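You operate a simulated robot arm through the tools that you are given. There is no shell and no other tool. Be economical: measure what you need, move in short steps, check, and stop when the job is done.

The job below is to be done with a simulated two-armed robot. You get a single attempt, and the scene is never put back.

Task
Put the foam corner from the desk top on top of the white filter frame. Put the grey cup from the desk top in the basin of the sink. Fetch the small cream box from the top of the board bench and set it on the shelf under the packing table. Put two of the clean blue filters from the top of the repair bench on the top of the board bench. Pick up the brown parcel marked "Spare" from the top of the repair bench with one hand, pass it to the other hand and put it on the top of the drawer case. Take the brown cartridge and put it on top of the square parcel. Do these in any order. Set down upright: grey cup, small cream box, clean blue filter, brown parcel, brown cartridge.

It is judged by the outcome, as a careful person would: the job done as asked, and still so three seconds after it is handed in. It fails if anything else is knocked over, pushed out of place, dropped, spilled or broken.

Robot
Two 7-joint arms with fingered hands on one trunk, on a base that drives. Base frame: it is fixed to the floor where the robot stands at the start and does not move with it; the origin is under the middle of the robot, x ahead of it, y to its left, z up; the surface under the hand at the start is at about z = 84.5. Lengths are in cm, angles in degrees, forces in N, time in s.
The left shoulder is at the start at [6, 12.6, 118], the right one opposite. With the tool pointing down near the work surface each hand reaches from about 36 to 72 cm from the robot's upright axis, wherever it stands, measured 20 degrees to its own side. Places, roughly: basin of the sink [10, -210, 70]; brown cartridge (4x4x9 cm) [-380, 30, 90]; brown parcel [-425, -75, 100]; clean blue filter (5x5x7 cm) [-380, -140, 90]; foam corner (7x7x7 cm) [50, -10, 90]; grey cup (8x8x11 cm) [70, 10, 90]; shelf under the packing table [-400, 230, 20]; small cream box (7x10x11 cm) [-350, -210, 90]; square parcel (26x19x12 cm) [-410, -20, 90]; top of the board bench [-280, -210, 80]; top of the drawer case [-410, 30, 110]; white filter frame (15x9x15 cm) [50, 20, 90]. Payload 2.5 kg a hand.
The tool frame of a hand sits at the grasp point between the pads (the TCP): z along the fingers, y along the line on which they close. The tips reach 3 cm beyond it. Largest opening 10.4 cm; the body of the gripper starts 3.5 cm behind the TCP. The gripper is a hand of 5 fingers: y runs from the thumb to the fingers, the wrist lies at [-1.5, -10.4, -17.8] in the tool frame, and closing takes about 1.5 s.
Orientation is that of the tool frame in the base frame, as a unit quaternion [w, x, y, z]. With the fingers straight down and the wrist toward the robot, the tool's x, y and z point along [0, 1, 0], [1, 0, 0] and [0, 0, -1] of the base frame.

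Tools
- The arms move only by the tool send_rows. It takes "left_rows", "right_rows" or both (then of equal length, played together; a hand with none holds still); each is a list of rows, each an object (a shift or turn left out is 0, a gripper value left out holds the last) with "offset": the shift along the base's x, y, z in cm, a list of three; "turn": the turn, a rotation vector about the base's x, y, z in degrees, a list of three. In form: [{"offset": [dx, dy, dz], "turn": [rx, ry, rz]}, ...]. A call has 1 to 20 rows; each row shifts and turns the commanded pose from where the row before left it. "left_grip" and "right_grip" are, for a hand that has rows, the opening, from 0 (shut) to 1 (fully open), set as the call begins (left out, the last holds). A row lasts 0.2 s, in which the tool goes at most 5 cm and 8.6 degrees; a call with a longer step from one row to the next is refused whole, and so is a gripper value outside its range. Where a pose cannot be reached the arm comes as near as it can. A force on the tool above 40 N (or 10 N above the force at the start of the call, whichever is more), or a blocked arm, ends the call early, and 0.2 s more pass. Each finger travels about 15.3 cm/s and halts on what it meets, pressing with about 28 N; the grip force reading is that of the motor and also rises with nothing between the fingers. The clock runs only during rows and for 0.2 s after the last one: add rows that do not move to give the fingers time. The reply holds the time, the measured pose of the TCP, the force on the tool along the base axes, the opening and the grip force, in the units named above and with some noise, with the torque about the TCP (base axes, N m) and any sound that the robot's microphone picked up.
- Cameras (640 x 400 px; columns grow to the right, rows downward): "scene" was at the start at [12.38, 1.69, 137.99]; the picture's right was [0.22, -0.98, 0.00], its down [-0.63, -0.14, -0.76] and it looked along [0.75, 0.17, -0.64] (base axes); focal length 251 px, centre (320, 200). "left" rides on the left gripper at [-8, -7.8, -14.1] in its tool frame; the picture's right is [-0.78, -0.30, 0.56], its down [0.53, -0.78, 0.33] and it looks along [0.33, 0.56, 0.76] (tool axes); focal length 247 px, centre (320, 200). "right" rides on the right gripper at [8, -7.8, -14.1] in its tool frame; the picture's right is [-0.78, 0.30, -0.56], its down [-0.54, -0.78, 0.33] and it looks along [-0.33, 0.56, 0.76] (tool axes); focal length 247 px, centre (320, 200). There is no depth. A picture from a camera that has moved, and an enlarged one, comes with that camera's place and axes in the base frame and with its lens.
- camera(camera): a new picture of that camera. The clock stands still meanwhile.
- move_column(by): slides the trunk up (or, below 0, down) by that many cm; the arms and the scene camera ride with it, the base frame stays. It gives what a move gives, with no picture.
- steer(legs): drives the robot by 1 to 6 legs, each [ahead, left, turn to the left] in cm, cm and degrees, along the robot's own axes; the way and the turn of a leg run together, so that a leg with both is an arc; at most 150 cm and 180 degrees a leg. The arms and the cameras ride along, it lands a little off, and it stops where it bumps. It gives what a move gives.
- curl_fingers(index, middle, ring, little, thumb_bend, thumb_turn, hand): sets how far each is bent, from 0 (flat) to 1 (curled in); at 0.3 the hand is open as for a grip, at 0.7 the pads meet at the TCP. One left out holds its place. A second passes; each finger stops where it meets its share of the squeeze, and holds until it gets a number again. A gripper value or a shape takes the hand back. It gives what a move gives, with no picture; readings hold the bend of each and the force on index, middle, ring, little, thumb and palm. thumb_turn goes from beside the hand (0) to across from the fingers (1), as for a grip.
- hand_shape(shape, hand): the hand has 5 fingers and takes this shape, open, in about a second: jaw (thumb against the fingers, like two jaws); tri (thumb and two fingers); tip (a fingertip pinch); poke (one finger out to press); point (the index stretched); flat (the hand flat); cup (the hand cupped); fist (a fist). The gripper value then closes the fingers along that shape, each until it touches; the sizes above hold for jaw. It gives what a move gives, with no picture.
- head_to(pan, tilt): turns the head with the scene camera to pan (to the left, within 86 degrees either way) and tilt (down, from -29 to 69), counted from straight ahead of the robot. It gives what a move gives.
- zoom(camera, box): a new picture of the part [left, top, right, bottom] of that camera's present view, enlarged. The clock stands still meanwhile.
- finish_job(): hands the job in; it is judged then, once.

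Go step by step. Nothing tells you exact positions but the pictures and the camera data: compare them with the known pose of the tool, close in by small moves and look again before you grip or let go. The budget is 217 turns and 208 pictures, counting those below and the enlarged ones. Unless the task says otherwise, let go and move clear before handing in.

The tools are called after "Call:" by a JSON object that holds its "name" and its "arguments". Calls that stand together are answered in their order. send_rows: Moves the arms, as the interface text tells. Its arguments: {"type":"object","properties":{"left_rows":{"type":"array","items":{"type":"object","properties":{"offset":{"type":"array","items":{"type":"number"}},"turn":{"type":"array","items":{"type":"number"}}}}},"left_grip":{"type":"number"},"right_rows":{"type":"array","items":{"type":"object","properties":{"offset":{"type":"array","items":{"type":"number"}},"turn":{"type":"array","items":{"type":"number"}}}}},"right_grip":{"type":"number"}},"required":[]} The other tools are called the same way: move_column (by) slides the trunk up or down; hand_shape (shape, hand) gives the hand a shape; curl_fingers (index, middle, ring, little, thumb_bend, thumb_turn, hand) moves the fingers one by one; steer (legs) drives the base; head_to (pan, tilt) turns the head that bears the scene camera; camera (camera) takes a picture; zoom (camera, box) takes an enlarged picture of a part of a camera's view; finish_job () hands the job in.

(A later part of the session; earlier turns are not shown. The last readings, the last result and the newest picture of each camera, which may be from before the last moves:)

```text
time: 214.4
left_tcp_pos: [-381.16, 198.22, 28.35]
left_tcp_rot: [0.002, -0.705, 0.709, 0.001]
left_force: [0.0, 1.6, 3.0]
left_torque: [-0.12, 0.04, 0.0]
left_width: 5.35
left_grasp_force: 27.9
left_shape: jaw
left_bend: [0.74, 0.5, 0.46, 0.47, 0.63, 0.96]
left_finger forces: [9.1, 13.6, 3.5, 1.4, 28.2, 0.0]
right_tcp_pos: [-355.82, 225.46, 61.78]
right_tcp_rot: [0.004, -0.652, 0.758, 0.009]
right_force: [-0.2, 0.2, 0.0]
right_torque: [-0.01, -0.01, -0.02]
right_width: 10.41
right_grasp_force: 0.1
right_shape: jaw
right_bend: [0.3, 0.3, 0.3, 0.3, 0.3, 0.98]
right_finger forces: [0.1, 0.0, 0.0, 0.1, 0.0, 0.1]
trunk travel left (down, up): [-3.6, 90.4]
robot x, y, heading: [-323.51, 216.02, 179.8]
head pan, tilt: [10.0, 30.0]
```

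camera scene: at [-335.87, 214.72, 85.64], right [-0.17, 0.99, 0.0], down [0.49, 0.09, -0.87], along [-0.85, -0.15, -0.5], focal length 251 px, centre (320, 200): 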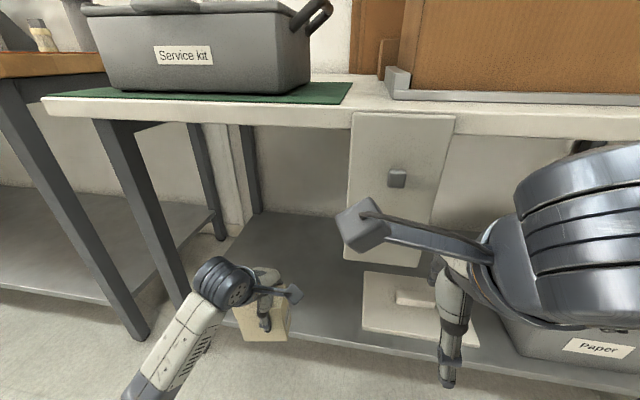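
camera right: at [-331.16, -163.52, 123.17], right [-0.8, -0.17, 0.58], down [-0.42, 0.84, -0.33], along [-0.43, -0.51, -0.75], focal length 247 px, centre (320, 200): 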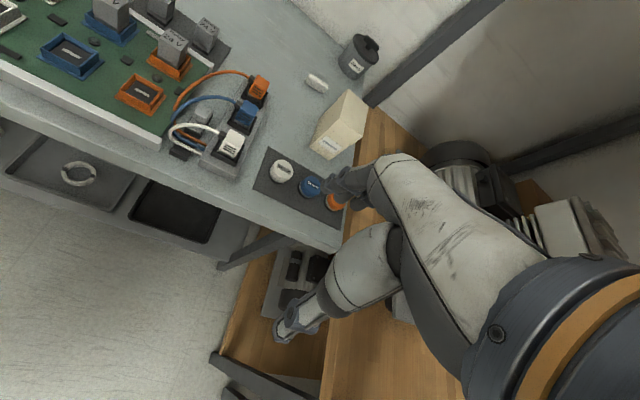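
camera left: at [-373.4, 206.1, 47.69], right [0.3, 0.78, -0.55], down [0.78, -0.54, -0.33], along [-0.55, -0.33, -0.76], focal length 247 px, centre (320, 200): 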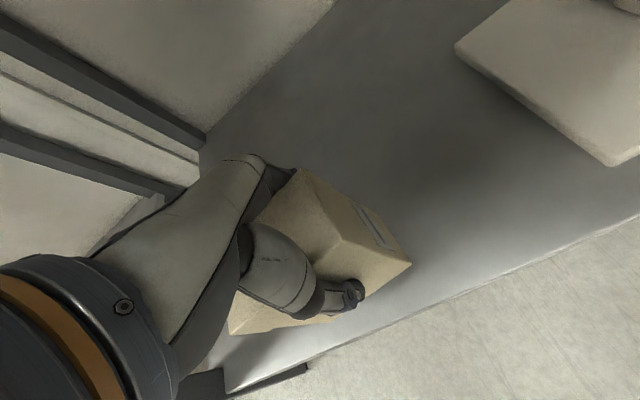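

Contact. Open wide with the fingers and check.

Call:
{"name": "curl_fingers", "arguments": {"hand": "left", "index": 0.15, "middle": 0.15, "ring": 0.15, "little": 0.15, "thumb_bend": 0.15}}

Call:
{"name": "send_rows", "arguments": {"left_rows": [{"offset": [0, 0, 2]}, {"offset": [0, 0, 3]}, {"offset": [0, 0, 3]}, {}]}}

Call:
{"name": "zoom", "arguments": {"camera": "scene", "box": [140, 190, 380, 380]}}

```text
time: 215.4
left_tcp_pos: [-381.13, 198.14, 28.07]
left_tcp_rot: [0.003, -0.704, 0.71, -0.001]
left_force: [0.4, -0.7, 0.2]
left_torque: [-0.01, 0.01, -0.01]
left_width: 13.57
left_grasp_force: 0.0
left_shape: fingers
left_bend: [0.15, 0.15, 0.15, 0.15, 0.15, 1.0]
left_finger forces: [0.1, 0.0, 0.0, 0.0, 0.0, 0.0]
right_tcp_pos: [-355.82, 225.22, 61.73]
right_tcp_rot: [0.005, -0.652, 0.758, 0.008]
right_force: [0.9, 0.8, -1.4]
right_torque: [0.02, -0.02, 0.01]
right_width: 10.38
right_grasp_force: 0.1
right_shape: jaw
right_bend: [0.3, 0.3, 0.3, 0.3, 0.3, 0.98]
right_finger forces: [0.0, 0.0, 0.0, 0.0, 0.0, 0.0]
trunk travel left (down, up): [-3.6, 90.4]
robot x, y, heading: [-322.98, 216.7, 179.8]
head pan, tilt: [10.0, 30.0]
```

```text
time: 216.4
left_tcp_pos: [-381.18, 198.18, 36.27]
left_tcp_rot: [0.004, -0.704, 0.71, -0.001]
left_force: [0.6, 0.4, -0.5]
left_torque: [0.01, -0.01, -0.01]
left_width: 13.58
left_grasp_force: 0.1
left_shape: fingers
left_bend: [0.15, 0.15, 0.15, 0.15, 0.15, 1.0]
left_finger forces: [0.1, 0.0, 0.1, 0.1, 0.0, 0.0]
right_tcp_pos: [-355.84, 225.32, 61.84]
right_tcp_rot: [0.004, -0.652, 0.758, 0.007]
right_force: [-0.7, -0.7, 0.4]
right_torque: [0.01, -0.01, -0.05]
right_width: 10.4
right_grasp_force: 0.1
right_shape: jaw
right_bend: [0.3, 0.3, 0.3, 0.3, 0.3, 0.98]
right_finger forces: [0.0, 0.0, 0.0, 0.0, 0.1, 0.1]
trunk travel left (down, up): [-3.6, 90.4]
robot x, y, heading: [-323.07, 216.72, 180.0]
head pan, tilt: [10.0, 30.0]
```

```text
2.11 times, centred on (260, 285) of scene
camera zoom: at [-335.86, 214.73, 85.64], right [-0.17, 0.99, 0.0], down [0.49, 0.09, -0.87], along [-0.85, -0.15, -0.5], focal length 529 px, centre (446, 21)
```

zoom: 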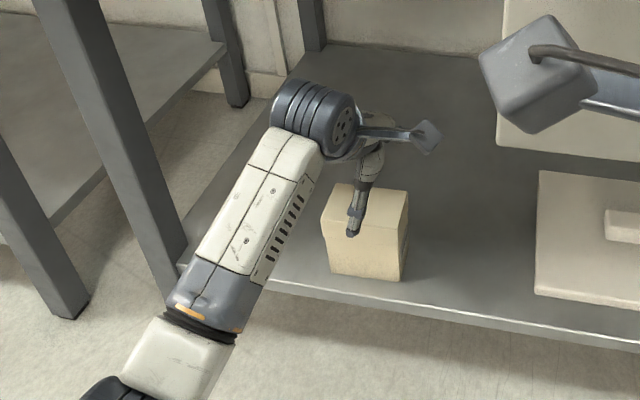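

The cream box stands upright on the shelf. Raise a touch and back straight out.

Call:
{"name": "send_rows", "arguments": {"left_rows": [{"offset": [0, 0, 3]}, {}]}}

Call:
{"name": "steer", "arguments": {"legs": [[-45, 0, 0]]}}

Call:
{"name": "move_column", "arguments": {"by": 40}}

Call:
{"name": "move_column", "arguments": {"by": 26}}

Call:
{"name": "hand_shape", "arguments": {"hand": "left", "shape": "jaw"}}

Call:
{"name": "camera", "arguments": {"camera": "scene"}}

```text
time: 217.0
left_tcp_pos: [-381.06, 198.1, 39.29]
left_tcp_rot: [0.004, -0.705, 0.71, -0.001]
left_force: [-0.4, 0.4, 0.3]
left_torque: [0.0, -0.01, 0.02]
left_width: 13.55
left_grasp_force: 0.0
left_shape: fingers
left_bend: [0.15, 0.15, 0.15, 0.15, 0.15, 1.0]
left_finger forces: [0.0, 0.0, 0.1, 0.0, 0.1, 0.0]
right_tcp_pos: [-355.92, 225.34, 61.75]
right_tcp_rot: [0.004, -0.652, 0.758, 0.008]
right_force: [-0.1, 0.1, -0.3]
right_torque: [0.01, 0.0, -0.02]
right_width: 10.39
right_grasp_force: 0.1
right_shape: jaw
right_bend: [0.3, 0.3, 0.3, 0.3, 0.3, 0.98]
right_finger forces: [0.0, 0.0, 0.0, 0.1, 0.0, 0.0]
trunk travel left (down, up): [-3.6, 90.4]
robot x, y, heading: [-322.98, 216.19, 179.6]
head pan, tilt: [10.0, 30.0]
```

```text
time: 219.7
left_tcp_pos: [-336.74, 197.78, 39.36]
left_tcp_rot: [0.003, -0.705, 0.709, 0.0]
left_force: [0.5, 0.0, -0.6]
left_torque: [0.03, 0.03, 0.01]
left_width: 13.56
left_grasp_force: 0.1
left_shape: fingers
left_bend: [0.15, 0.15, 0.15, 0.15, 0.15, 1.0]
left_finger forces: [0.0, 0.0, 0.0, 0.0, 0.2, 0.0]
right_tcp_pos: [-311.35, 225.2, 61.87]
right_tcp_rot: [0.005, -0.652, 0.758, 0.007]
right_force: [0.3, -0.8, 0.6]
right_torque: [0.02, -0.01, 0.02]
right_width: 10.39
right_grasp_force: 0.0
right_shape: jaw
right_bend: [0.3, 0.3, 0.3, 0.3, 0.3, 0.98]
right_finger forces: [0.1, 0.0, 0.0, 0.0, 0.0, 0.0]
trunk travel left (down, up): [-3.6, 90.4]
robot x, y, heading: [-278.58, 215.98, 179.9]
head pan, tilt: [10.0, 30.0]
```

```text
time: 223.5
left_tcp_pos: [-336.61, 197.89, 79.3]
left_tcp_rot: [0.003, -0.705, 0.709, 0.0]
left_force: [0.1, 0.7, -0.9]
left_torque: [-0.02, -0.05, 0.01]
left_width: 13.58
left_grasp_force: 0.0
left_shape: fingers
left_bend: [0.15, 0.15, 0.15, 0.15, 0.15, 1.0]
left_finger forces: [0.0, 0.0, 0.0, 0.0, 0.0, 0.0]
right_tcp_pos: [-311.37, 225.08, 101.81]
right_tcp_rot: [0.005, -0.652, 0.758, 0.008]
right_force: [0.7, 0.4, -0.1]
right_torque: [0.0, -0.02, 0.03]
right_width: 10.4
right_grasp_force: 0.1
right_shape: jaw
right_bend: [0.3, 0.3, 0.3, 0.3, 0.3, 0.98]
right_finger forces: [0.1, 0.1, 0.1, 0.1, 0.0, 0.0]
trunk travel left (down, up): [-43.6, 50.4]
robot x, y, heading: [-278.68, 216.16, 180.0]
head pan, tilt: [10.0, 30.0]
```

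```text
time: 226.2
left_tcp_pos: [-336.73, 198.05, 105.28]
left_tcp_rot: [0.003, -0.705, 0.709, 0.0]
left_force: [0.5, -0.5, -1.3]
left_torque: [0.03, -0.03, 0.02]
left_width: 13.55
left_grasp_force: 0.0
left_shape: fingers
left_bend: [0.15, 0.15, 0.15, 0.15, 0.15, 1.0]
left_finger forces: [0.0, 0.1, 0.1, 0.0, 0.1, 0.1]
right_tcp_pos: [-311.4, 225.19, 127.79]
right_tcp_rot: [0.004, -0.653, 0.758, 0.007]
right_force: [-0.1, 0.2, -0.7]
right_torque: [0.0, -0.01, 0.03]
right_width: 10.39
right_grasp_force: 0.0
right_shape: jaw
right_bend: [0.3, 0.3, 0.3, 0.3, 0.3, 0.98]
right_finger forces: [0.0, 0.0, 0.0, 0.0, 0.0, 0.1]
trunk travel left (down, up): [-69.6, 24.4]
robot x, y, heading: [-278.49, 216.53, 179.9]
head pan, tilt: [10.0, 30.0]
```

```text
time: 227.1
left_tcp_pos: [-336.69, 198.04, 105.35]
left_tcp_rot: [0.003, -0.705, 0.709, -0.001]
left_force: [-0.1, 0.2, -0.9]
left_torque: [0.05, 0.01, 0.01]
left_width: 10.41
left_grasp_force: 0.1
left_shape: jaw
left_bend: [0.3, 0.3, 0.3, 0.3, 0.3, 0.98]
left_finger forces: [0.1, 0.0, 0.1, 0.1, 0.0, 0.0]
right_tcp_pos: [-311.43, 225.3, 127.9]
right_tcp_rot: [0.005, -0.653, 0.758, 0.007]
right_force: [-0.8, -0.2, 0.0]
right_torque: [0.01, 0.02, -0.01]
right_width: 10.42
right_grasp_force: 0.1
right_shape: jaw
right_bend: [0.3, 0.3, 0.3, 0.3, 0.3, 0.98]
right_finger forces: [0.0, 0.0, 0.0, 0.0, 0.0, 0.0]
trunk travel left (down, up): [-69.6, 24.4]
robot x, y, heading: [-278.42, 216.27, 180.3]
head pan, tilt: [10.0, 30.0]
```

```text
95 pictures are left
camera scene: at [-291.43, 214.63, 151.64], right [-0.17, 0.99, 0.0], down [0.49, 0.09, -0.87], along [-0.85, -0.15, -0.5], focal length 251 px, centre (320, 200)
```

scene: 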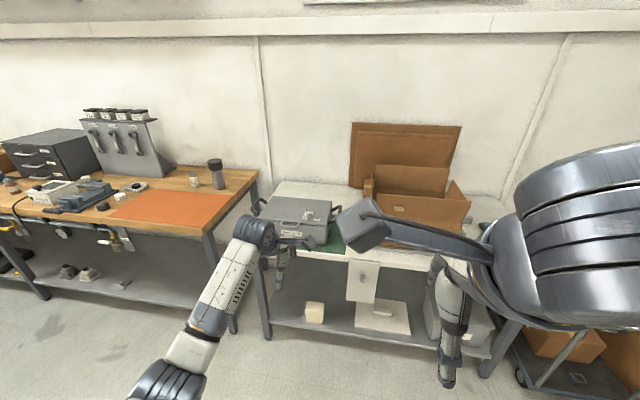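

Box done. Now strafe south along the repair bench to the drawer case area near y≈25.

Call:
{"name": "steer", "arguments": {"legs": [[15, 0, 0], [0, 150, 0], [0, 40, 0]]}}

Call:
{"name": "head_to", "arguments": {"pan": 10, "tilt": 35}}

Call:
{"name": "camera", "arguments": {"camera": "scene"}}

```text
time: 237.6
left_tcp_pos: [-350.83, 7.49, 105.34]
left_tcp_rot: [-0.003, 0.708, -0.706, 0.001]
left_force: [0.4, 0.0, 0.6]
left_torque: [0.0, 0.02, -0.01]
left_width: 10.42
left_grasp_force: 0.1
left_shape: jaw
left_bend: [0.3, 0.3, 0.3, 0.3, 0.3, 0.98]
left_finger forces: [0.0, 0.1, 0.0, 0.0, 0.0, 0.0]
right_tcp_pos: [-325.82, 34.92, 127.78]
right_tcp_rot: [0.006, -0.656, 0.755, 0.008]
right_force: [-0.6, -0.3, 0.4]
right_torque: [0.02, 0.04, -0.02]
right_width: 10.38
right_grasp_force: 0.0
right_shape: jaw
right_bend: [0.3, 0.3, 0.3, 0.3, 0.3, 0.98]
right_finger forces: [0.0, 0.0, 0.0, 0.1, 0.1, 0.1]
trunk travel left (down, up): [-69.6, 24.4]
robot x, y, heading: [-293.08, 26.21, -179.5]
head pan, tilt: [10.0, 30.0]
```

```text
time: 238.2
left_tcp_pos: [-350.73, 7.56, 105.33]
left_tcp_rot: [-0.003, 0.708, -0.706, 0.002]
left_force: [-0.1, 0.1, 0.0]
left_torque: [-0.03, -0.03, 0.0]
left_width: 10.38
left_grasp_force: 0.1
left_shape: jaw
left_bend: [0.3, 0.3, 0.3, 0.3, 0.3, 0.98]
left_finger forces: [0.1, 0.1, 0.1, 0.0, 0.1, 0.0]
right_tcp_pos: [-325.69, 34.99, 127.78]
right_tcp_rot: [0.006, -0.656, 0.754, 0.008]
right_force: [-0.2, -0.7, 0.2]
right_torque: [0.04, 0.04, 0.01]
right_width: 10.39
right_grasp_force: 0.1
right_shape: jaw
right_bend: [0.3, 0.3, 0.3, 0.3, 0.3, 0.98]
right_finger forces: [0.0, 0.0, 0.0, 0.1, 0.1, 0.1]
trunk travel left (down, up): [-69.6, 24.4]
robot x, y, heading: [-292.68, 26.83, -179.5]
head pan, tilt: [10.0, 35.0]
```

```text
94 pictures are left
camera scene: at [-305.41, 24.68, 150.87], right [-0.18, 0.98, 0.0], down [0.56, 0.1, -0.82], along [-0.81, -0.15, -0.57], focal length 251 px, centre (320, 200)
```

scene: 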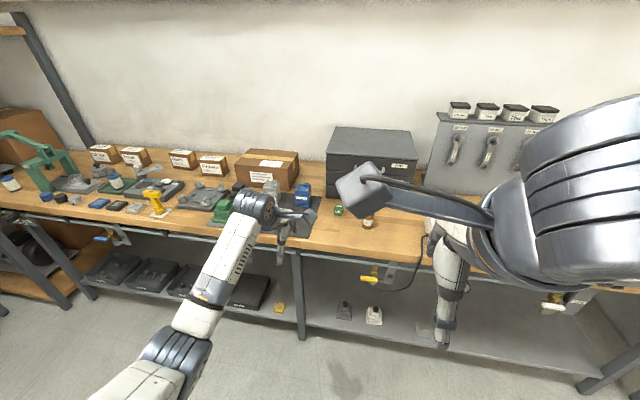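

I zoom in on the parcels and on the cartridge area.

Call:
{"name": "zoom", "arguments": {"camera": "scene", "box": [80, 130, 320, 240]}}

Call:
{"name": "zoom", "arguments": {"camera": "scene", "box": [220, 120, 440, 250]}}

```text
2.67 times, centred on (200, 185) of scene
camera zoom: at [-305.41, 24.68, 150.87], right [-0.18, 0.98, 0.0], down [0.56, 0.1, -0.82], along [-0.81, -0.15, -0.57], focal length 670 px, centre (640, 240)
```

zoom: 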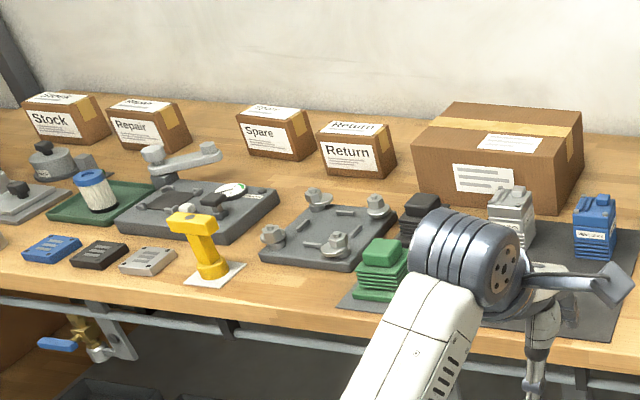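

```text
2.91 times, centred on (330, 185) of scene
camera zoom: at [-305.41, 24.68, 150.87], right [-0.18, 0.98, 0.0], down [0.56, 0.1, -0.82], along [-0.81, -0.15, -0.57], focal length 731 px, centre (291, 244)
```

zoom: 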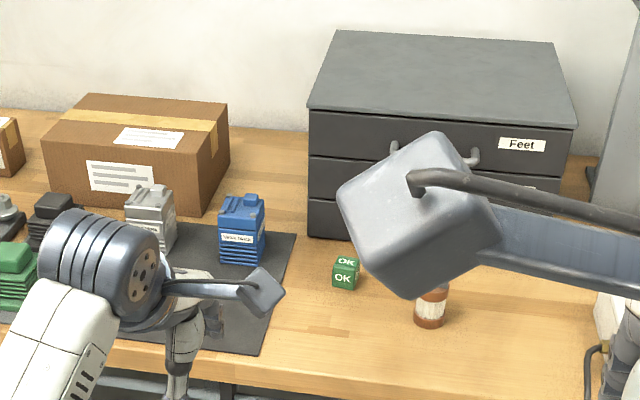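

The cartridge stands at about (-383,29), the square parcel's front top edge is near x=-404, and the case top is at z≈107. First, the cartridge with the right hand: raise the left hand out of the way, lower the trunk a bit and drive closer.

Call:
{"name": "send_rows", "arguments": {"left_rows": [{"offset": [3, 0, 3.5]}, {"offset": [3, 0, 3.5]}, {"offset": [3, 0, 3.5]}, {"offset": [3, 0, 3.5]}, {"offset": [3, 0, 3.5]}, {}]}}

Call:
{"name": "steer", "arguments": {"legs": [[30, 13, 0]]}}

Call:
{"name": "move_column", "arguments": {"by": -8}}

Call:
{"name": "camera", "arguments": {"camera": "scene"}}

Call:
{"name": "camera", "arguments": {"camera": "right"}}

```text
time: 239.7
left_tcp_pos: [-335.73, 7.49, 122.94]
left_tcp_rot: [-0.003, 0.709, -0.705, 0.001]
left_force: [-0.4, 0.6, -0.2]
left_torque: [0.0, -0.02, 0.0]
left_width: 10.41
left_grasp_force: 0.1
left_shape: jaw
left_bend: [0.3, 0.3, 0.3, 0.3, 0.3, 0.98]
left_finger forces: [0.0, 0.1, 0.1, 0.0, 0.1, 0.0]
right_tcp_pos: [-325.77, 35.04, 127.77]
right_tcp_rot: [0.005, -0.656, 0.755, 0.008]
right_force: [0.2, 0.1, 1.2]
right_torque: [0.04, 0.04, 0.01]
right_width: 10.4
right_grasp_force: 0.0
right_shape: jaw
right_bend: [0.3, 0.3, 0.3, 0.3, 0.3, 0.98]
right_finger forces: [0.1, 0.0, 0.0, 0.0, 0.0, 0.0]
trunk travel left (down, up): [-69.6, 24.4]
robot x, y, heading: [-292.81, 26.73, -179.3]
head pan, tilt: [10.0, 35.0]
```

```text
time: 241.8
left_tcp_pos: [-365.98, -5.57, 123.01]
left_tcp_rot: [-0.003, 0.708, -0.706, 0.001]
left_force: [-0.4, 0.5, -0.4]
left_torque: [0.05, 0.02, -0.03]
left_width: 10.38
left_grasp_force: 0.1
left_shape: jaw
left_bend: [0.3, 0.3, 0.3, 0.3, 0.3, 0.98]
left_finger forces: [0.0, 0.1, 0.0, 0.0, 0.0, 0.0]
right_tcp_pos: [-355.95, 21.9, 127.76]
right_tcp_rot: [0.005, -0.656, 0.755, 0.008]
right_force: [-0.2, -0.4, -0.3]
right_torque: [0.01, 0.0, -0.01]
right_width: 10.43
right_grasp_force: 0.0
right_shape: jaw
right_bend: [0.3, 0.3, 0.3, 0.3, 0.3, 0.98]
right_finger forces: [0.1, 0.0, 0.0, 0.0, 0.1, 0.0]
trunk travel left (down, up): [-69.6, 24.4]
robot x, y, heading: [-322.86, 13.74, -179.7]
head pan, tilt: [10.0, 35.0]
```

```text
time: 243.0
left_tcp_pos: [-365.92, -5.68, 115.04]
left_tcp_rot: [-0.003, 0.709, -0.706, 0.001]
left_force: [-0.3, 0.6, 0.8]
left_torque: [0.01, 0.0, 0.0]
left_width: 10.41
left_grasp_force: 0.2
left_shape: jaw
left_bend: [0.3, 0.3, 0.3, 0.3, 0.3, 0.98]
left_finger forces: [0.0, 0.1, 0.1, 0.0, 0.0, 0.0]
right_tcp_pos: [-355.84, 22.04, 119.87]
right_tcp_rot: [0.005, -0.656, 0.755, 0.008]
right_force: [0.3, 0.3, 0.3]
right_torque: [0.0, 0.0, -0.02]
right_width: 10.39
right_grasp_force: 0.0
right_shape: jaw
right_bend: [0.3, 0.3, 0.3, 0.3, 0.3, 0.98]
right_finger forces: [0.0, 0.1, 0.1, 0.0, 0.1, 0.0]
trunk travel left (down, up): [-61.6, 32.4]
robot x, y, heading: [-322.77, 13.31, -179.4]
head pan, tilt: [10.0, 35.0]
```

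```text
91 pictures are left
camera scene: at [-335.51, 11.64, 142.87], right [-0.18, 0.98, 0.0], down [0.56, 0.1, -0.82], along [-0.81, -0.15, -0.57], focal length 251 px, centre (320, 200)
```

scene: 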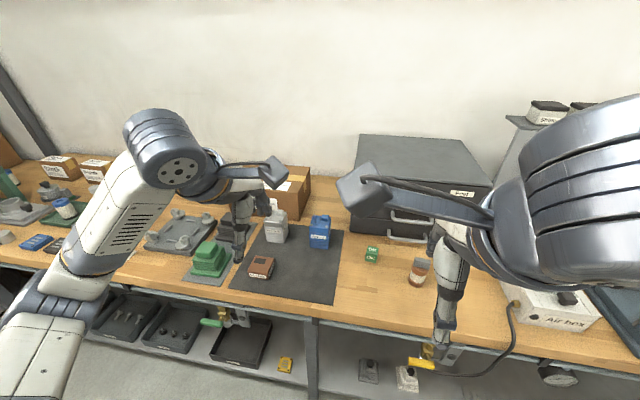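

```text
90 pictures are left
camera right: at [-349.25, 12.85, 133.68], right [-0.18, 0.8, 0.57], down [0.84, 0.43, -0.33], along [-0.51, 0.42, -0.75], focal length 247 px, centre (320, 200)
```

right: 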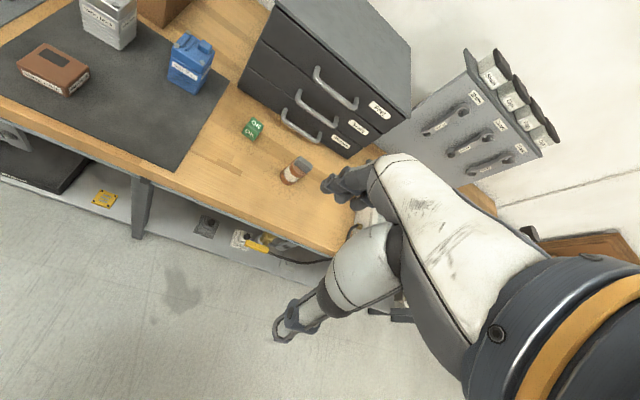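

The brown cartridge (4×4×9) is at about (-383.3,29.8), standing. Move the right hand above it.

Call:
{"name": "send_rows", "arguments": {"right_rows": [{"offset": [-4, 1.2, -2]}, {"offset": [-4, 1.2, -2]}, {"offset": [-4, 1.2, -2]}, {"offset": [-4, 1.2, -2]}, {"offset": [-4, 1.2, -2.5]}, {"offset": [-4, 1.2, -2.5]}, {"offset": [-3.4, 0.6, -2]}, {"offset": [0, 0, -3]}, {}], "right_grip": 0.8}}

Call:
{"name": "camera", "arguments": {"camera": "right"}}

Call:
{"name": "zoom", "arguments": {"camera": "scene", "box": [340, 200, 520, 320]}}

```text
time: 245.0
left_tcp_pos: [-365.83, -5.68, 115.03]
left_tcp_rot: [-0.003, 0.708, -0.706, 0.002]
left_force: [0.5, 0.3, 0.2]
left_torque: [-0.02, 0.01, 0.04]
left_width: 10.43
left_grasp_force: 0.0
left_shape: jaw
left_bend: [0.3, 0.3, 0.3, 0.3, 0.3, 0.98]
left_finger forces: [0.0, 0.0, 0.0, 0.0, 0.0, 0.0]
right_tcp_pos: [-383.23, 29.71, 101.87]
right_tcp_rot: [0.005, -0.656, 0.755, 0.007]
right_force: [0.2, 0.7, -0.3]
right_torque: [0.0, 0.0, 0.01]
right_width: 8.32
right_grasp_force: 0.1
right_shape: jaw
right_bend: [0.27, 0.34, 0.32, 0.33, 0.49, 0.99]
right_finger forces: [0.1, 0.0, 0.0, 0.1, 0.0, 0.1]
trunk travel left (down, up): [-61.6, 32.4]
robot x, y, heading: [-323.09, 13.23, -179.7]
head pan, tilt: [10.0, 35.0]
```

```text
89 pictures are left
camera right: at [-376.62, 20.59, 115.71], right [-0.18, 0.8, 0.57], down [0.84, 0.43, -0.33], along [-0.51, 0.42, -0.75], focal length 247 px, centre (320, 200)
```

right: 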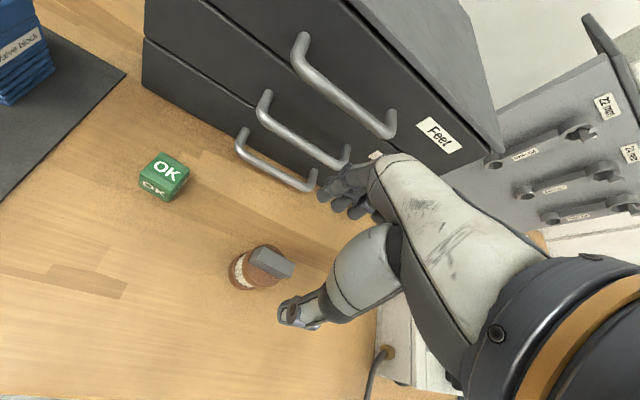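

```text
3.33 times, centred on (430, 260) of scene
camera zoom: at [-335.52, 11.63, 142.87], right [-0.18, 0.98, 0.0], down [0.56, 0.1, -0.82], along [-0.81, -0.15, -0.57], focal length 838 px, centre (-47, 0)
```

zoom: 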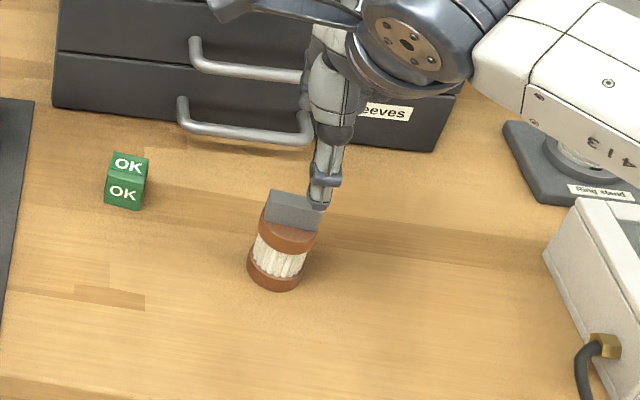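

Cartridge centre is about (-383,29) with a grip tab on top. Descend and grip its body.

Call:
{"name": "send_rows", "arguments": {"right_rows": [{"offset": [0.2, -0.7, -3]}, {"offset": [0, 0, -3.5]}, {"offset": [0, 0, -3.5]}, {"offset": [0, 0, -1.9]}, {}]}}

Call:
{"name": "send_rows", "arguments": {"right_rows": [{}, {}, {}, {}, {}, {}], "right_grip": 0}}

Call:
{"name": "zoom", "arguments": {"camera": "scene", "box": [340, 200, 520, 320]}}

```text
time: 246.2
left_tcp_pos: [-365.85, -5.61, 115.08]
left_tcp_rot: [-0.003, 0.708, -0.706, 0.0]
left_force: [0.1, 0.0, 0.1]
left_torque: [-0.01, 0.04, 0.0]
left_width: 10.38
left_grasp_force: 0.1
left_shape: jaw
left_bend: [0.3, 0.3, 0.3, 0.3, 0.3, 0.98]
left_finger forces: [0.0, 0.0, 0.1, 0.0, 0.1, 0.0]
right_tcp_pos: [-383.01, 29.11, 89.82]
right_tcp_rot: [0.005, -0.656, 0.755, 0.008]
right_force: [-0.3, 0.0, -0.6]
right_torque: [-0.01, -0.01, -0.02]
right_width: 8.34
right_grasp_force: 0.0
right_shape: jaw
right_bend: [0.27, 0.34, 0.32, 0.33, 0.49, 0.99]
right_finger forces: [0.1, 0.0, 0.1, 0.0, 0.0, 0.1]
trunk travel left (down, up): [-61.6, 32.4]
robot x, y, heading: [-322.98, 13.58, -179.6]
head pan, tilt: [10.0, 35.0]
```

```text
time: 247.6
left_tcp_pos: [-365.75, -5.58, 115.13]
left_tcp_rot: [-0.004, 0.708, -0.706, 0.0]
left_force: [-0.3, 0.5, 0.2]
left_torque: [0.02, 0.01, -0.01]
left_width: 10.41
left_grasp_force: 0.1
left_shape: jaw
left_bend: [0.3, 0.3, 0.3, 0.3, 0.3, 0.98]
left_finger forces: [0.0, 0.0, 0.1, 0.0, 0.0, 0.0]
right_tcp_pos: [-383.09, 29.09, 89.99]
right_tcp_rot: [0.005, -0.656, 0.755, 0.007]
right_force: [0.4, 0.1, 0.2]
right_torque: [-0.01, -0.06, -0.06]
right_width: 3.2
right_grasp_force: 28.1
right_shape: jaw
right_bend: [0.74, 0.52, 0.57, 0.54, 0.75, 1.0]
right_finger forces: [11.8, 10.0, 0.0, 0.0, 24.1, 0.0]
trunk travel left (down, up): [-61.6, 32.4]
robot x, y, heading: [-322.85, 13.52, -179.6]
head pan, tilt: [10.0, 35.0]
```

```text
3.33 times, centred on (430, 260) of scene
camera zoom: at [-335.53, 11.64, 142.86], right [-0.18, 0.98, 0.0], down [0.56, 0.1, -0.82], along [-0.81, -0.15, -0.57], focal length 838 px, centre (-47, 0)
```

zoom: 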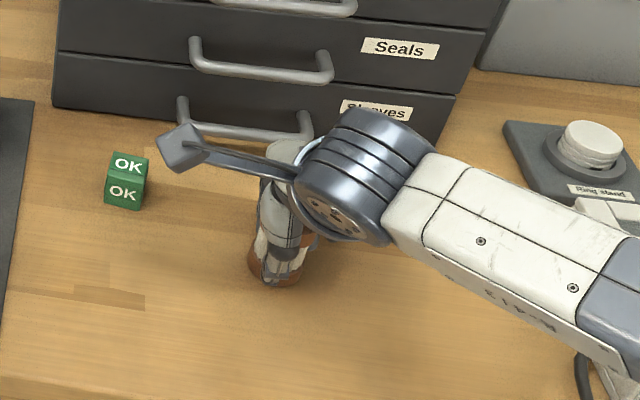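

The cartridge is held. Lift and pull back, then turn left 35° and move next to the square parcel so the right shoulder leads.

Call:
{"name": "send_rows", "arguments": {"right_rows": [{"offset": [0, 0, 4]}, {"offset": [0, 0, 4.5]}, {"offset": [1, 0, 4.5]}, {"offset": [2, -0.5, 4]}, {"offset": [3, -1, 3.5]}, {"offset": [3, -1, 3]}, {"offset": [3, -1, 2]}, {}]}}

Call:
{"name": "steer", "arguments": {"legs": [[0, 0, 35]]}}

Call:
{"name": "steer", "arguments": {"legs": [[30, 18, 0]]}}

Call:
{"name": "head_to", "arguments": {"pan": -30, "tilt": 35}}

Call:
{"name": "camera", "arguments": {"camera": "scene"}}

```text
time: 249.4
left_tcp_pos: [-365.96, -5.59, 114.94]
left_tcp_rot: [-0.003, 0.709, -0.706, 0.001]
left_force: [-0.3, 0.4, -0.9]
left_torque: [0.03, -0.01, 0.02]
left_width: 10.42
left_grasp_force: 0.1
left_shape: jaw
left_bend: [0.3, 0.3, 0.3, 0.3, 0.3, 0.98]
left_finger forces: [0.0, 0.0, 0.1, 0.1, 0.0, 0.1]
right_tcp_pos: [-370.97, 25.79, 115.44]
right_tcp_rot: [0.004, -0.656, 0.755, 0.007]
right_force: [-0.5, -0.7, -0.8]
right_torque: [-0.01, 0.04, 0.0]
right_width: 3.2
right_grasp_force: 28.2
right_shape: jaw
right_bend: [0.74, 0.52, 0.57, 0.54, 0.75, 1.0]
right_finger forces: [11.8, 10.1, 0.0, 0.0, 24.0, 0.0]
trunk travel left (down, up): [-61.6, 32.4]
robot x, y, heading: [-322.86, 13.3, -179.6]
head pan, tilt: [10.0, 35.0]
```

```text
time: 251.5
left_tcp_pos: [-347.04, -26.97, 115.07]
left_tcp_rot: [-0.004, 0.889, -0.458, 0.0]
left_force: [-0.5, 0.3, 0.0]
left_torque: [-0.01, 0.01, -0.01]
left_width: 10.37
left_grasp_force: 0.0
left_shape: jaw
left_bend: [0.3, 0.3, 0.3, 0.3, 0.3, 0.98]
left_finger forces: [0.0, 0.0, 0.1, 0.1, 0.1, 0.0]
right_tcp_pos: [-369.28, -4.2, 115.37]
right_tcp_rot: [-0.002, 0.853, -0.522, -0.009]
right_force: [0.1, 0.0, -1.3]
right_torque: [-0.02, 0.0, 0.01]
right_width: 3.19
right_grasp_force: 28.2
right_shape: jaw
right_bend: [0.74, 0.52, 0.57, 0.54, 0.75, 1.0]
right_finger forces: [11.8, 10.1, 0.0, 0.1, 23.8, 0.0]
trunk travel left (down, up): [-61.6, 32.4]
robot x, y, heading: [-323.12, 13.38, -144.3]
head pan, tilt: [10.0, 35.0]
```

```text
time: 253.7
left_tcp_pos: [-361.05, -59.04, 114.96]
left_tcp_rot: [-0.002, 0.888, -0.46, 0.0]
left_force: [0.4, -0.7, -0.4]
left_torque: [0.04, 0.03, 0.01]
left_width: 10.42
left_grasp_force: 0.0
left_shape: jaw
left_bend: [0.3, 0.3, 0.3, 0.3, 0.3, 0.98]
left_finger forces: [0.0, 0.1, 0.1, 0.0, 0.0, 0.0]
right_tcp_pos: [-383.17, -36.1, 115.39]
right_tcp_rot: [-0.003, 0.853, -0.522, -0.008]
right_force: [0.8, -0.4, -0.5]
right_torque: [0.02, -0.01, 0.01]
right_width: 3.21
right_grasp_force: 27.9
right_shape: jaw
right_bend: [0.74, 0.52, 0.57, 0.54, 0.75, 1.0]
right_finger forces: [11.9, 10.1, 0.0, 0.0, 23.8, 0.0]
trunk travel left (down, up): [-61.6, 32.4]
robot x, y, heading: [-336.98, -18.43, -144.6]
head pan, tilt: [10.0, 35.0]
```

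```text
time: 254.8
left_tcp_pos: [-361.06, -58.98, 115.04]
left_tcp_rot: [-0.003, 0.888, -0.46, 0.0]
left_force: [-0.3, 0.1, -0.1]
left_torque: [-0.04, 0.03, 0.0]
left_width: 10.39
left_grasp_force: 0.1
left_shape: jaw
left_bend: [0.3, 0.3, 0.3, 0.3, 0.3, 0.98]
left_finger forces: [0.0, 0.0, 0.0, 0.1, 0.0, 0.0]
right_tcp_pos: [-383.32, -36.17, 115.46]
right_tcp_rot: [-0.003, 0.853, -0.522, -0.01]
right_force: [0.3, -0.1, -0.5]
right_torque: [-0.01, 0.0, 0.0]
right_width: 3.19
right_grasp_force: 28.1
right_shape: jaw
right_bend: [0.74, 0.52, 0.57, 0.54, 0.75, 1.0]
right_finger forces: [11.8, 10.1, 0.0, 0.0, 23.9, 0.0]
trunk travel left (down, up): [-61.6, 32.4]
robot x, y, heading: [-336.46, -18.99, -144.7]
head pan, tilt: [-30.0, 35.0]
```

```text
86 pictures are left
camera scene: at [-348.78, -22.05, 142.86], right [-0.1, 1.0, 0.0], down [0.57, 0.05, -0.82], along [-0.82, -0.08, -0.57], focal length 251 px, centre (320, 200)
```

scene: 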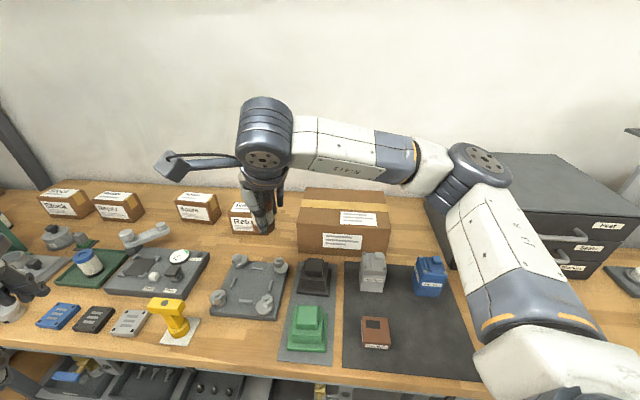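

The square parcel's top spans x -403…-422, y -34…-7 at z≈97. I'll carry the cartridge over (-409,-20).

Call:
{"name": "send_rows", "arguments": {"right_rows": [{"offset": [-3.7, 2.3, 0]}, {"offset": [-3.7, 2.3, 0]}, {"offset": [-3.7, 2.3, -0.5]}, {"offset": [-3.7, 2.3, -0.5]}, {"offset": [-3.7, 2.3, -0.5]}, {"offset": [-3.7, 2.3, -0.5]}, {"offset": [-3.5, 2.2, -1]}, {}]}}

Call:
{"name": "zoom", "arguments": {"camera": "scene", "box": [240, 130, 440, 270]}}

Call:
{"name": "camera", "arguments": {"camera": "right"}}

```text
time: 256.6
left_tcp_pos: [-361.1, -58.96, 114.96]
left_tcp_rot: [-0.003, 0.888, -0.461, 0.0]
left_force: [-0.3, 0.2, -0.1]
left_torque: [0.0, 0.01, 0.02]
left_width: 10.42
left_grasp_force: 0.1
left_shape: jaw
left_bend: [0.3, 0.3, 0.3, 0.3, 0.3, 0.98]
left_finger forces: [0.0, 0.1, 0.0, 0.0, 0.0, 0.1]
right_tcp_pos: [-408.96, -20.17, 112.32]
right_tcp_rot: [0.0, 0.852, -0.523, -0.009]
right_force: [0.6, 0.4, -0.5]
right_torque: [-0.01, 0.0, -0.01]
right_width: 3.15
right_grasp_force: 27.6
right_shape: jaw
right_bend: [0.74, 0.52, 0.57, 0.54, 0.75, 1.0]
right_finger forces: [11.9, 10.1, 0.1, 0.0, 23.7, 0.0]
trunk travel left (down, up): [-61.6, 32.4]
robot x, y, heading: [-336.61, -18.61, -144.6]
head pan, tilt: [-30.0, 35.0]
```

```text
2.86 times, centred on (340, 200) of scene
camera zoom: at [-348.75, -22.04, 142.87], right [-0.09, 1.0, 0.0], down [0.57, 0.05, -0.82], along [-0.82, -0.08, -0.57], focal length 718 px, centre (263, 200)
```

zoom: 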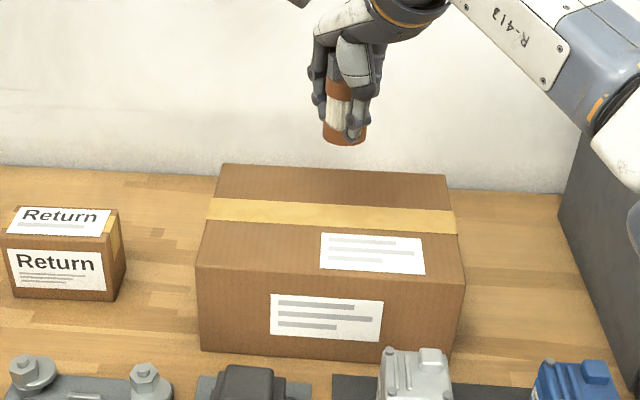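

```text
84 pictures are left
camera right: at [-398.25, -23.75, 126.13], right [-0.61, 0.55, 0.57], down [0.44, 0.83, -0.33], along [-0.66, 0.06, -0.75], focal length 247 px, centre (320, 200)
```

right: 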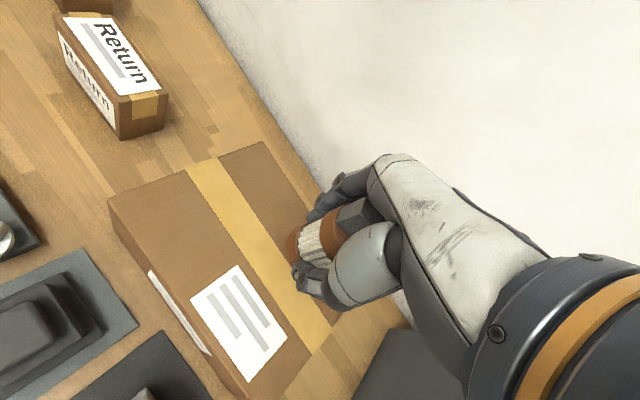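

Well placed. Lower to contact.

Call:
{"name": "send_rows", "arguments": {"right_rows": [{"offset": [0, 0, -3]}, {"offset": [0, 0, -3]}, {"offset": [0, 0, -2]}, {"offset": [0, 0, -1]}, {}]}}

Call:
{"name": "zoom", "arguments": {"camera": "scene", "box": [240, 130, 440, 270]}}

```text
time: 257.8
left_tcp_pos: [-361.09, -58.94, 115.03]
left_tcp_rot: [-0.003, 0.888, -0.46, 0.001]
left_force: [-0.3, 0.2, 1.0]
left_torque: [0.03, -0.06, -0.03]
left_width: 10.41
left_grasp_force: 0.0
left_shape: jaw
left_bend: [0.3, 0.3, 0.3, 0.3, 0.3, 0.98]
left_finger forces: [0.1, 0.0, 0.0, 0.0, 0.0, 0.0]
right_tcp_pos: [-408.95, -20.14, 103.33]
right_tcp_rot: [-0.003, 0.852, -0.523, -0.009]
right_force: [-0.4, 0.0, 0.1]
right_torque: [0.02, 0.01, 0.03]
right_width: 3.18
right_grasp_force: 27.8
right_shape: jaw
right_bend: [0.74, 0.52, 0.57, 0.54, 0.75, 1.0]
right_finger forces: [11.9, 10.1, 0.0, 0.1, 23.7, 0.0]
trunk travel left (down, up): [-61.6, 32.4]
robot x, y, heading: [-336.8, -18.71, -144.7]
head pan, tilt: [-30.0, 35.0]
```

```text
2.86 times, centred on (340, 200) of scene
camera zoom: at [-348.78, -22.04, 142.86], right [-0.09, 1.0, 0.0], down [0.57, 0.05, -0.82], along [-0.82, -0.08, -0.57], focal length 718 px, centre (263, 200)
```

zoom: 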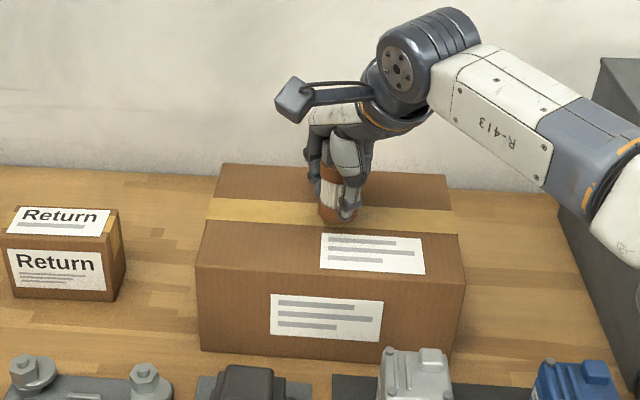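

Call:
{"name": "send_rows", "arguments": {"right_rows": [{"offset": [0, 0, -0.4]}, {"offset": [0, 0, -0.4]}, {"offset": [0, 0, -0.4]}, {}]}}

```text
time: 258.8
left_tcp_pos: [-361.18, -58.8, 114.79]
left_tcp_rot: [-0.002, 0.887, -0.461, 0.001]
left_force: [0.8, -0.3, -0.4]
left_torque: [0.01, -0.02, 0.0]
left_width: 10.4
left_grasp_force: 0.0
left_shape: jaw
left_bend: [0.3, 0.3, 0.3, 0.3, 0.3, 0.98]
left_finger forces: [0.0, 0.0, 0.0, 0.0, 0.1, 0.1]
right_tcp_pos: [-408.89, -20.12, 102.1]
right_tcp_rot: [-0.002, 0.852, -0.523, -0.009]
right_force: [0.4, -0.1, -0.3]
right_torque: [0.01, 0.0, -0.04]
right_width: 3.18
right_grasp_force: 28.1
right_shape: jaw
right_bend: [0.74, 0.52, 0.57, 0.54, 0.75, 1.0]
right_finger forces: [11.9, 10.2, 0.0, 0.0, 23.8, 0.0]
trunk travel left (down, up): [-61.6, 32.4]
robot x, y, heading: [-336.78, -18.78, -144.7]
head pan, tilt: [-30.0, 35.0]
```

No contact yet at TCP z 102.1. I continue in small steps.

Call:
{"name": "send_rows", "arguments": {"right_rows": [{"offset": [0, 0, -0.3]}, {"offset": [0, 0, -0.3]}, {"offset": [0, 0, -0.3]}, {}]}}

Call:
{"name": "zoom", "arguments": {"camera": "scene", "box": [300, 160, 380, 220]}}

```text
time: 259.8
left_tcp_pos: [-360.91, -58.94, 115.04]
left_tcp_rot: [-0.003, 0.888, -0.46, 0.0]
left_force: [0.6, 0.0, 0.4]
left_torque: [-0.01, 0.0, -0.02]
left_width: 10.42
left_grasp_force: 0.0
left_shape: jaw
left_bend: [0.3, 0.3, 0.3, 0.3, 0.3, 0.98]
left_finger forces: [0.0, 0.0, 0.0, 0.0, 0.0, 0.0]
right_tcp_pos: [-408.88, -20.08, 101.69]
right_tcp_rot: [0.003, 0.852, -0.523, -0.011]
right_force: [-1.5, -0.5, 17.4]
right_torque: [-0.02, 0.22, 0.03]
right_width: 3.29
right_grasp_force: 27.8
right_shape: jaw
right_bend: [0.74, 0.51, 0.57, 0.54, 0.75, 1.0]
right_finger forces: [13.8, 11.5, 0.0, 0.0, 26.0, 0.0]
trunk travel left (down, up): [-61.6, 32.4]
robot x, y, heading: [-336.77, -18.76, -144.7]
head pan, tilt: [-30.0, 35.0]
```

```text
6.67 times, centred on (340, 190) of scene
camera zoom: at [-348.53, -22.03, 142.91], right [-0.09, 1.0, 0.0], down [0.57, 0.05, -0.82], along [-0.82, -0.08, -0.57], focal length 1676 px, centre (187, 267)
```

zoom: 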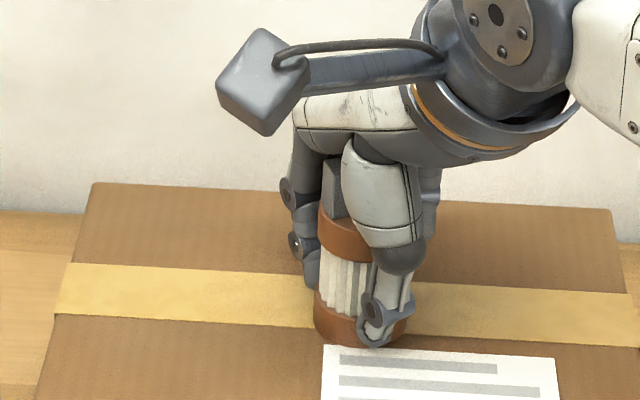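

Contact is made (17 N). Ease off, open, and lift straight up.

Call:
{"name": "send_rows", "arguments": {"right_rows": [{"offset": [0, 0, 0.3]}, {}]}}

Call:
{"name": "send_rows", "arguments": {"right_rows": [{}, {}, {}, {}, {}], "right_grip": 0.8}}

Call:
{"name": "send_rows", "arguments": {"right_rows": [{"offset": [0, 0, 2]}, {"offset": [0, 0, 3]}, {}]}}

Call:
{"name": "zoom", "arguments": {"camera": "scene", "box": [240, 130, 440, 270]}}

```text
time: 260.4
left_tcp_pos: [-361.03, -58.83, 115.12]
left_tcp_rot: [-0.003, 0.888, -0.461, -0.001]
left_force: [0.9, 0.3, 0.2]
left_torque: [-0.01, -0.02, 0.0]
left_width: 10.4
left_grasp_force: 0.0
left_shape: jaw
left_bend: [0.3, 0.3, 0.3, 0.3, 0.3, 0.98]
left_finger forces: [0.0, 0.0, 0.0, 0.0, 0.1, 0.0]
right_tcp_pos: [-408.84, -20.16, 101.6]
right_tcp_rot: [0.0, 0.852, -0.523, -0.01]
right_force: [-1.7, -0.4, 14.4]
right_torque: [-0.07, 0.23, -0.01]
right_width: 3.33
right_grasp_force: 27.8
right_shape: jaw
right_bend: [0.74, 0.51, 0.57, 0.54, 0.75, 1.0]
right_finger forces: [14.3, 11.3, 0.1, 0.0, 25.3, 0.1]
trunk travel left (down, up): [-61.6, 32.4]
robot x, y, heading: [-337.02, -18.74, -144.6]
head pan, tilt: [-30.0, 35.0]
```

```text
time: 261.6
left_tcp_pos: [-361.15, -58.98, 115.22]
left_tcp_rot: [-0.002, 0.888, -0.46, 0.0]
left_force: [-0.2, 0.1, 0.5]
left_torque: [0.0, 0.01, -0.02]
left_width: 10.39
left_grasp_force: 0.0
left_shape: jaw
left_bend: [0.3, 0.3, 0.3, 0.3, 0.3, 0.98]
left_finger forces: [0.1, 0.0, 0.0, 0.1, 0.1, 0.1]
right_tcp_pos: [-408.84, -20.07, 101.55]
right_tcp_rot: [-0.002, 0.853, -0.522, -0.008]
right_force: [-0.9, 0.8, -0.2]
right_torque: [-0.01, -0.06, 0.0]
right_width: 8.32
right_grasp_force: 0.0
right_shape: jaw
right_bend: [0.27, 0.34, 0.32, 0.33, 0.5, 0.99]
right_finger forces: [0.1, 0.0, 0.0, 0.0, 0.1, 0.0]
trunk travel left (down, up): [-61.6, 32.4]
robot x, y, heading: [-337.17, -18.57, -144.5]
head pan, tilt: [-30.0, 35.0]
```

```text
time: 262.4
left_tcp_pos: [-361.13, -58.91, 115.22]
left_tcp_rot: [-0.003, 0.888, -0.46, 0.001]
left_force: [0.6, -0.4, 0.2]
left_torque: [0.02, 0.01, 0.02]
left_width: 10.4
left_grasp_force: 0.1
left_shape: jaw
left_bend: [0.3, 0.3, 0.3, 0.3, 0.3, 0.98]
left_finger forces: [0.1, 0.0, 0.0, 0.1, 0.0, 0.0]
right_tcp_pos: [-408.74, -19.98, 106.59]
right_tcp_rot: [-0.003, 0.853, -0.522, -0.009]
right_force: [-0.4, -0.1, 0.8]
right_torque: [-0.05, 0.02, 0.0]
right_width: 8.3
right_grasp_force: 0.1
right_shape: jaw
right_bend: [0.27, 0.34, 0.32, 0.33, 0.5, 0.99]
right_finger forces: [0.1, 0.1, 0.1, 0.1, 0.0, 0.1]
trunk travel left (down, up): [-61.6, 32.4]
robot x, y, heading: [-337.01, -18.55, -144.7]
head pan, tilt: [-30.0, 35.0]
```

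```text
2.86 times, centred on (340, 200) of scene
camera zoom: at [-348.78, -22.04, 142.86], right [-0.09, 1.0, 0.0], down [0.57, 0.05, -0.82], along [-0.82, -0.08, -0.57], focal length 718 px, centre (263, 200)
```

zoom: 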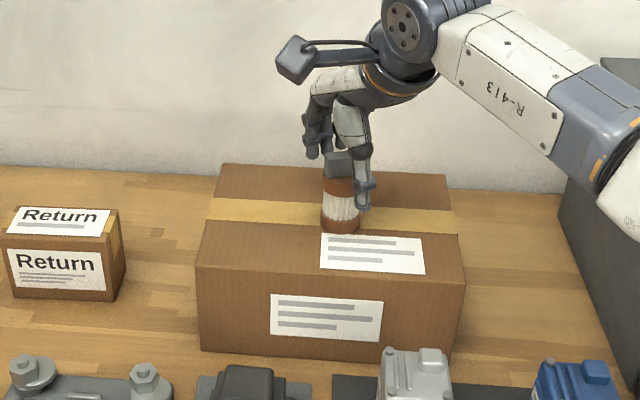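

The cartridge stands on the square parcel. Lift clear and pull the right hand back, then move south to look at the "Spare" parcel.

Call:
{"name": "move_column", "arguments": {"by": 12}}

Call:
{"name": "send_rows", "arguments": {"right_rows": [{"offset": [3.5, 1, 0]}, {"offset": [3.5, 1, 0]}, {"offset": [3.5, 1, 0]}, {"offset": [3.5, 1, 0]}, {"offset": [3.5, 0, 0]}, {"offset": [3.5, 0, 0]}, {"offset": [3.5, 0, 0]}, {}]}}

Call:
{"name": "steer", "arguments": {"legs": [[29, 46, 0]]}}

Call:
{"name": "camera", "arguments": {"camera": "scene"}}

```text
time: 263.9
left_tcp_pos: [-360.91, -58.91, 127.1]
left_tcp_rot: [-0.003, 0.888, -0.46, 0.001]
left_force: [-0.3, -0.1, -0.4]
left_torque: [-0.01, 0.0, -0.03]
left_width: 10.41
left_grasp_force: 0.1
left_shape: jaw
left_bend: [0.3, 0.3, 0.3, 0.3, 0.3, 0.98]
left_finger forces: [0.0, 0.1, 0.0, 0.0, 0.0, 0.1]
right_tcp_pos: [-408.83, -20.03, 118.45]
right_tcp_rot: [-0.002, 0.853, -0.523, -0.009]
right_force: [0.0, -0.4, -0.1]
right_torque: [-0.02, 0.01, 0.0]
right_width: 8.33
right_grasp_force: 0.0
right_shape: jaw
right_bend: [0.27, 0.34, 0.32, 0.33, 0.5, 0.99]
right_finger forces: [0.0, 0.1, 0.0, 0.1, 0.0, 0.0]
trunk travel left (down, up): [-73.6, 20.4]
robot x, y, heading: [-336.88, -18.55, -144.7]
head pan, tilt: [-30.0, 35.0]
```

```text
time: 265.7
left_tcp_pos: [-361.26, -58.92, 127.03]
left_tcp_rot: [-0.004, 0.888, -0.46, 0.001]
left_force: [-0.4, -0.9, 0.8]
left_torque: [0.0, 0.0, 0.02]
left_width: 10.41
left_grasp_force: 0.1
left_shape: jaw
left_bend: [0.3, 0.3, 0.3, 0.3, 0.3, 0.98]
left_finger forces: [0.0, 0.1, 0.0, 0.0, 0.1, 0.0]
right_tcp_pos: [-384.12, -16.22, 118.71]
right_tcp_rot: [-0.003, 0.852, -0.524, -0.009]
right_force: [0.7, -0.1, 0.0]
right_torque: [0.0, -0.04, -0.01]
right_width: 8.3
right_grasp_force: 0.1
right_shape: jaw
right_bend: [0.27, 0.34, 0.32, 0.33, 0.5, 0.99]
right_finger forces: [0.1, 0.0, 0.1, 0.0, 0.0, 0.0]
trunk travel left (down, up): [-73.6, 20.4]
robot x, y, heading: [-336.88, -18.62, -144.3]
head pan, tilt: [-30.0, 35.0]
```

```text
time: 268.9
left_tcp_pos: [-358.29, -113.62, 126.96]
left_tcp_rot: [-0.003, 0.886, -0.465, 0.0]
left_force: [-0.4, -0.5, 0.1]
left_torque: [0.01, 0.0, 0.02]
left_width: 10.41
left_grasp_force: 0.0
left_shape: jaw
left_bend: [0.3, 0.3, 0.3, 0.3, 0.3, 0.98]
left_finger forces: [0.0, 0.0, 0.0, 0.0, 0.1, 0.0]
right_tcp_pos: [-381.04, -70.73, 118.62]
right_tcp_rot: [-0.002, 0.85, -0.526, -0.009]
right_force: [-0.5, 0.0, 0.0]
right_torque: [0.02, -0.01, 0.01]
right_width: 8.3
right_grasp_force: 0.1
right_shape: jaw
right_bend: [0.27, 0.34, 0.32, 0.33, 0.5, 0.99]
right_finger forces: [0.0, 0.0, 0.0, 0.0, 0.0, 0.0]
trunk travel left (down, up): [-73.6, 20.4]
robot x, y, heading: [-333.72, -73.42, -145.1]
head pan, tilt: [-30.0, 35.0]
```

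```text
80 pictures are left
camera scene: at [-345.75, -76.78, 154.86], right [-0.09, 1.0, 0.0], down [0.57, 0.05, -0.82], along [-0.82, -0.07, -0.57], focal length 251 px, centre (320, 200)
```

scene: 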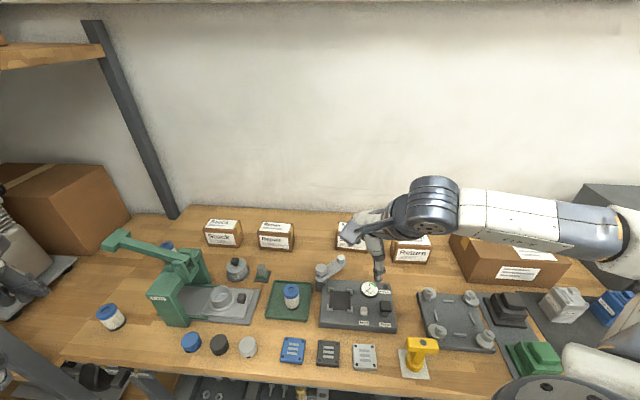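

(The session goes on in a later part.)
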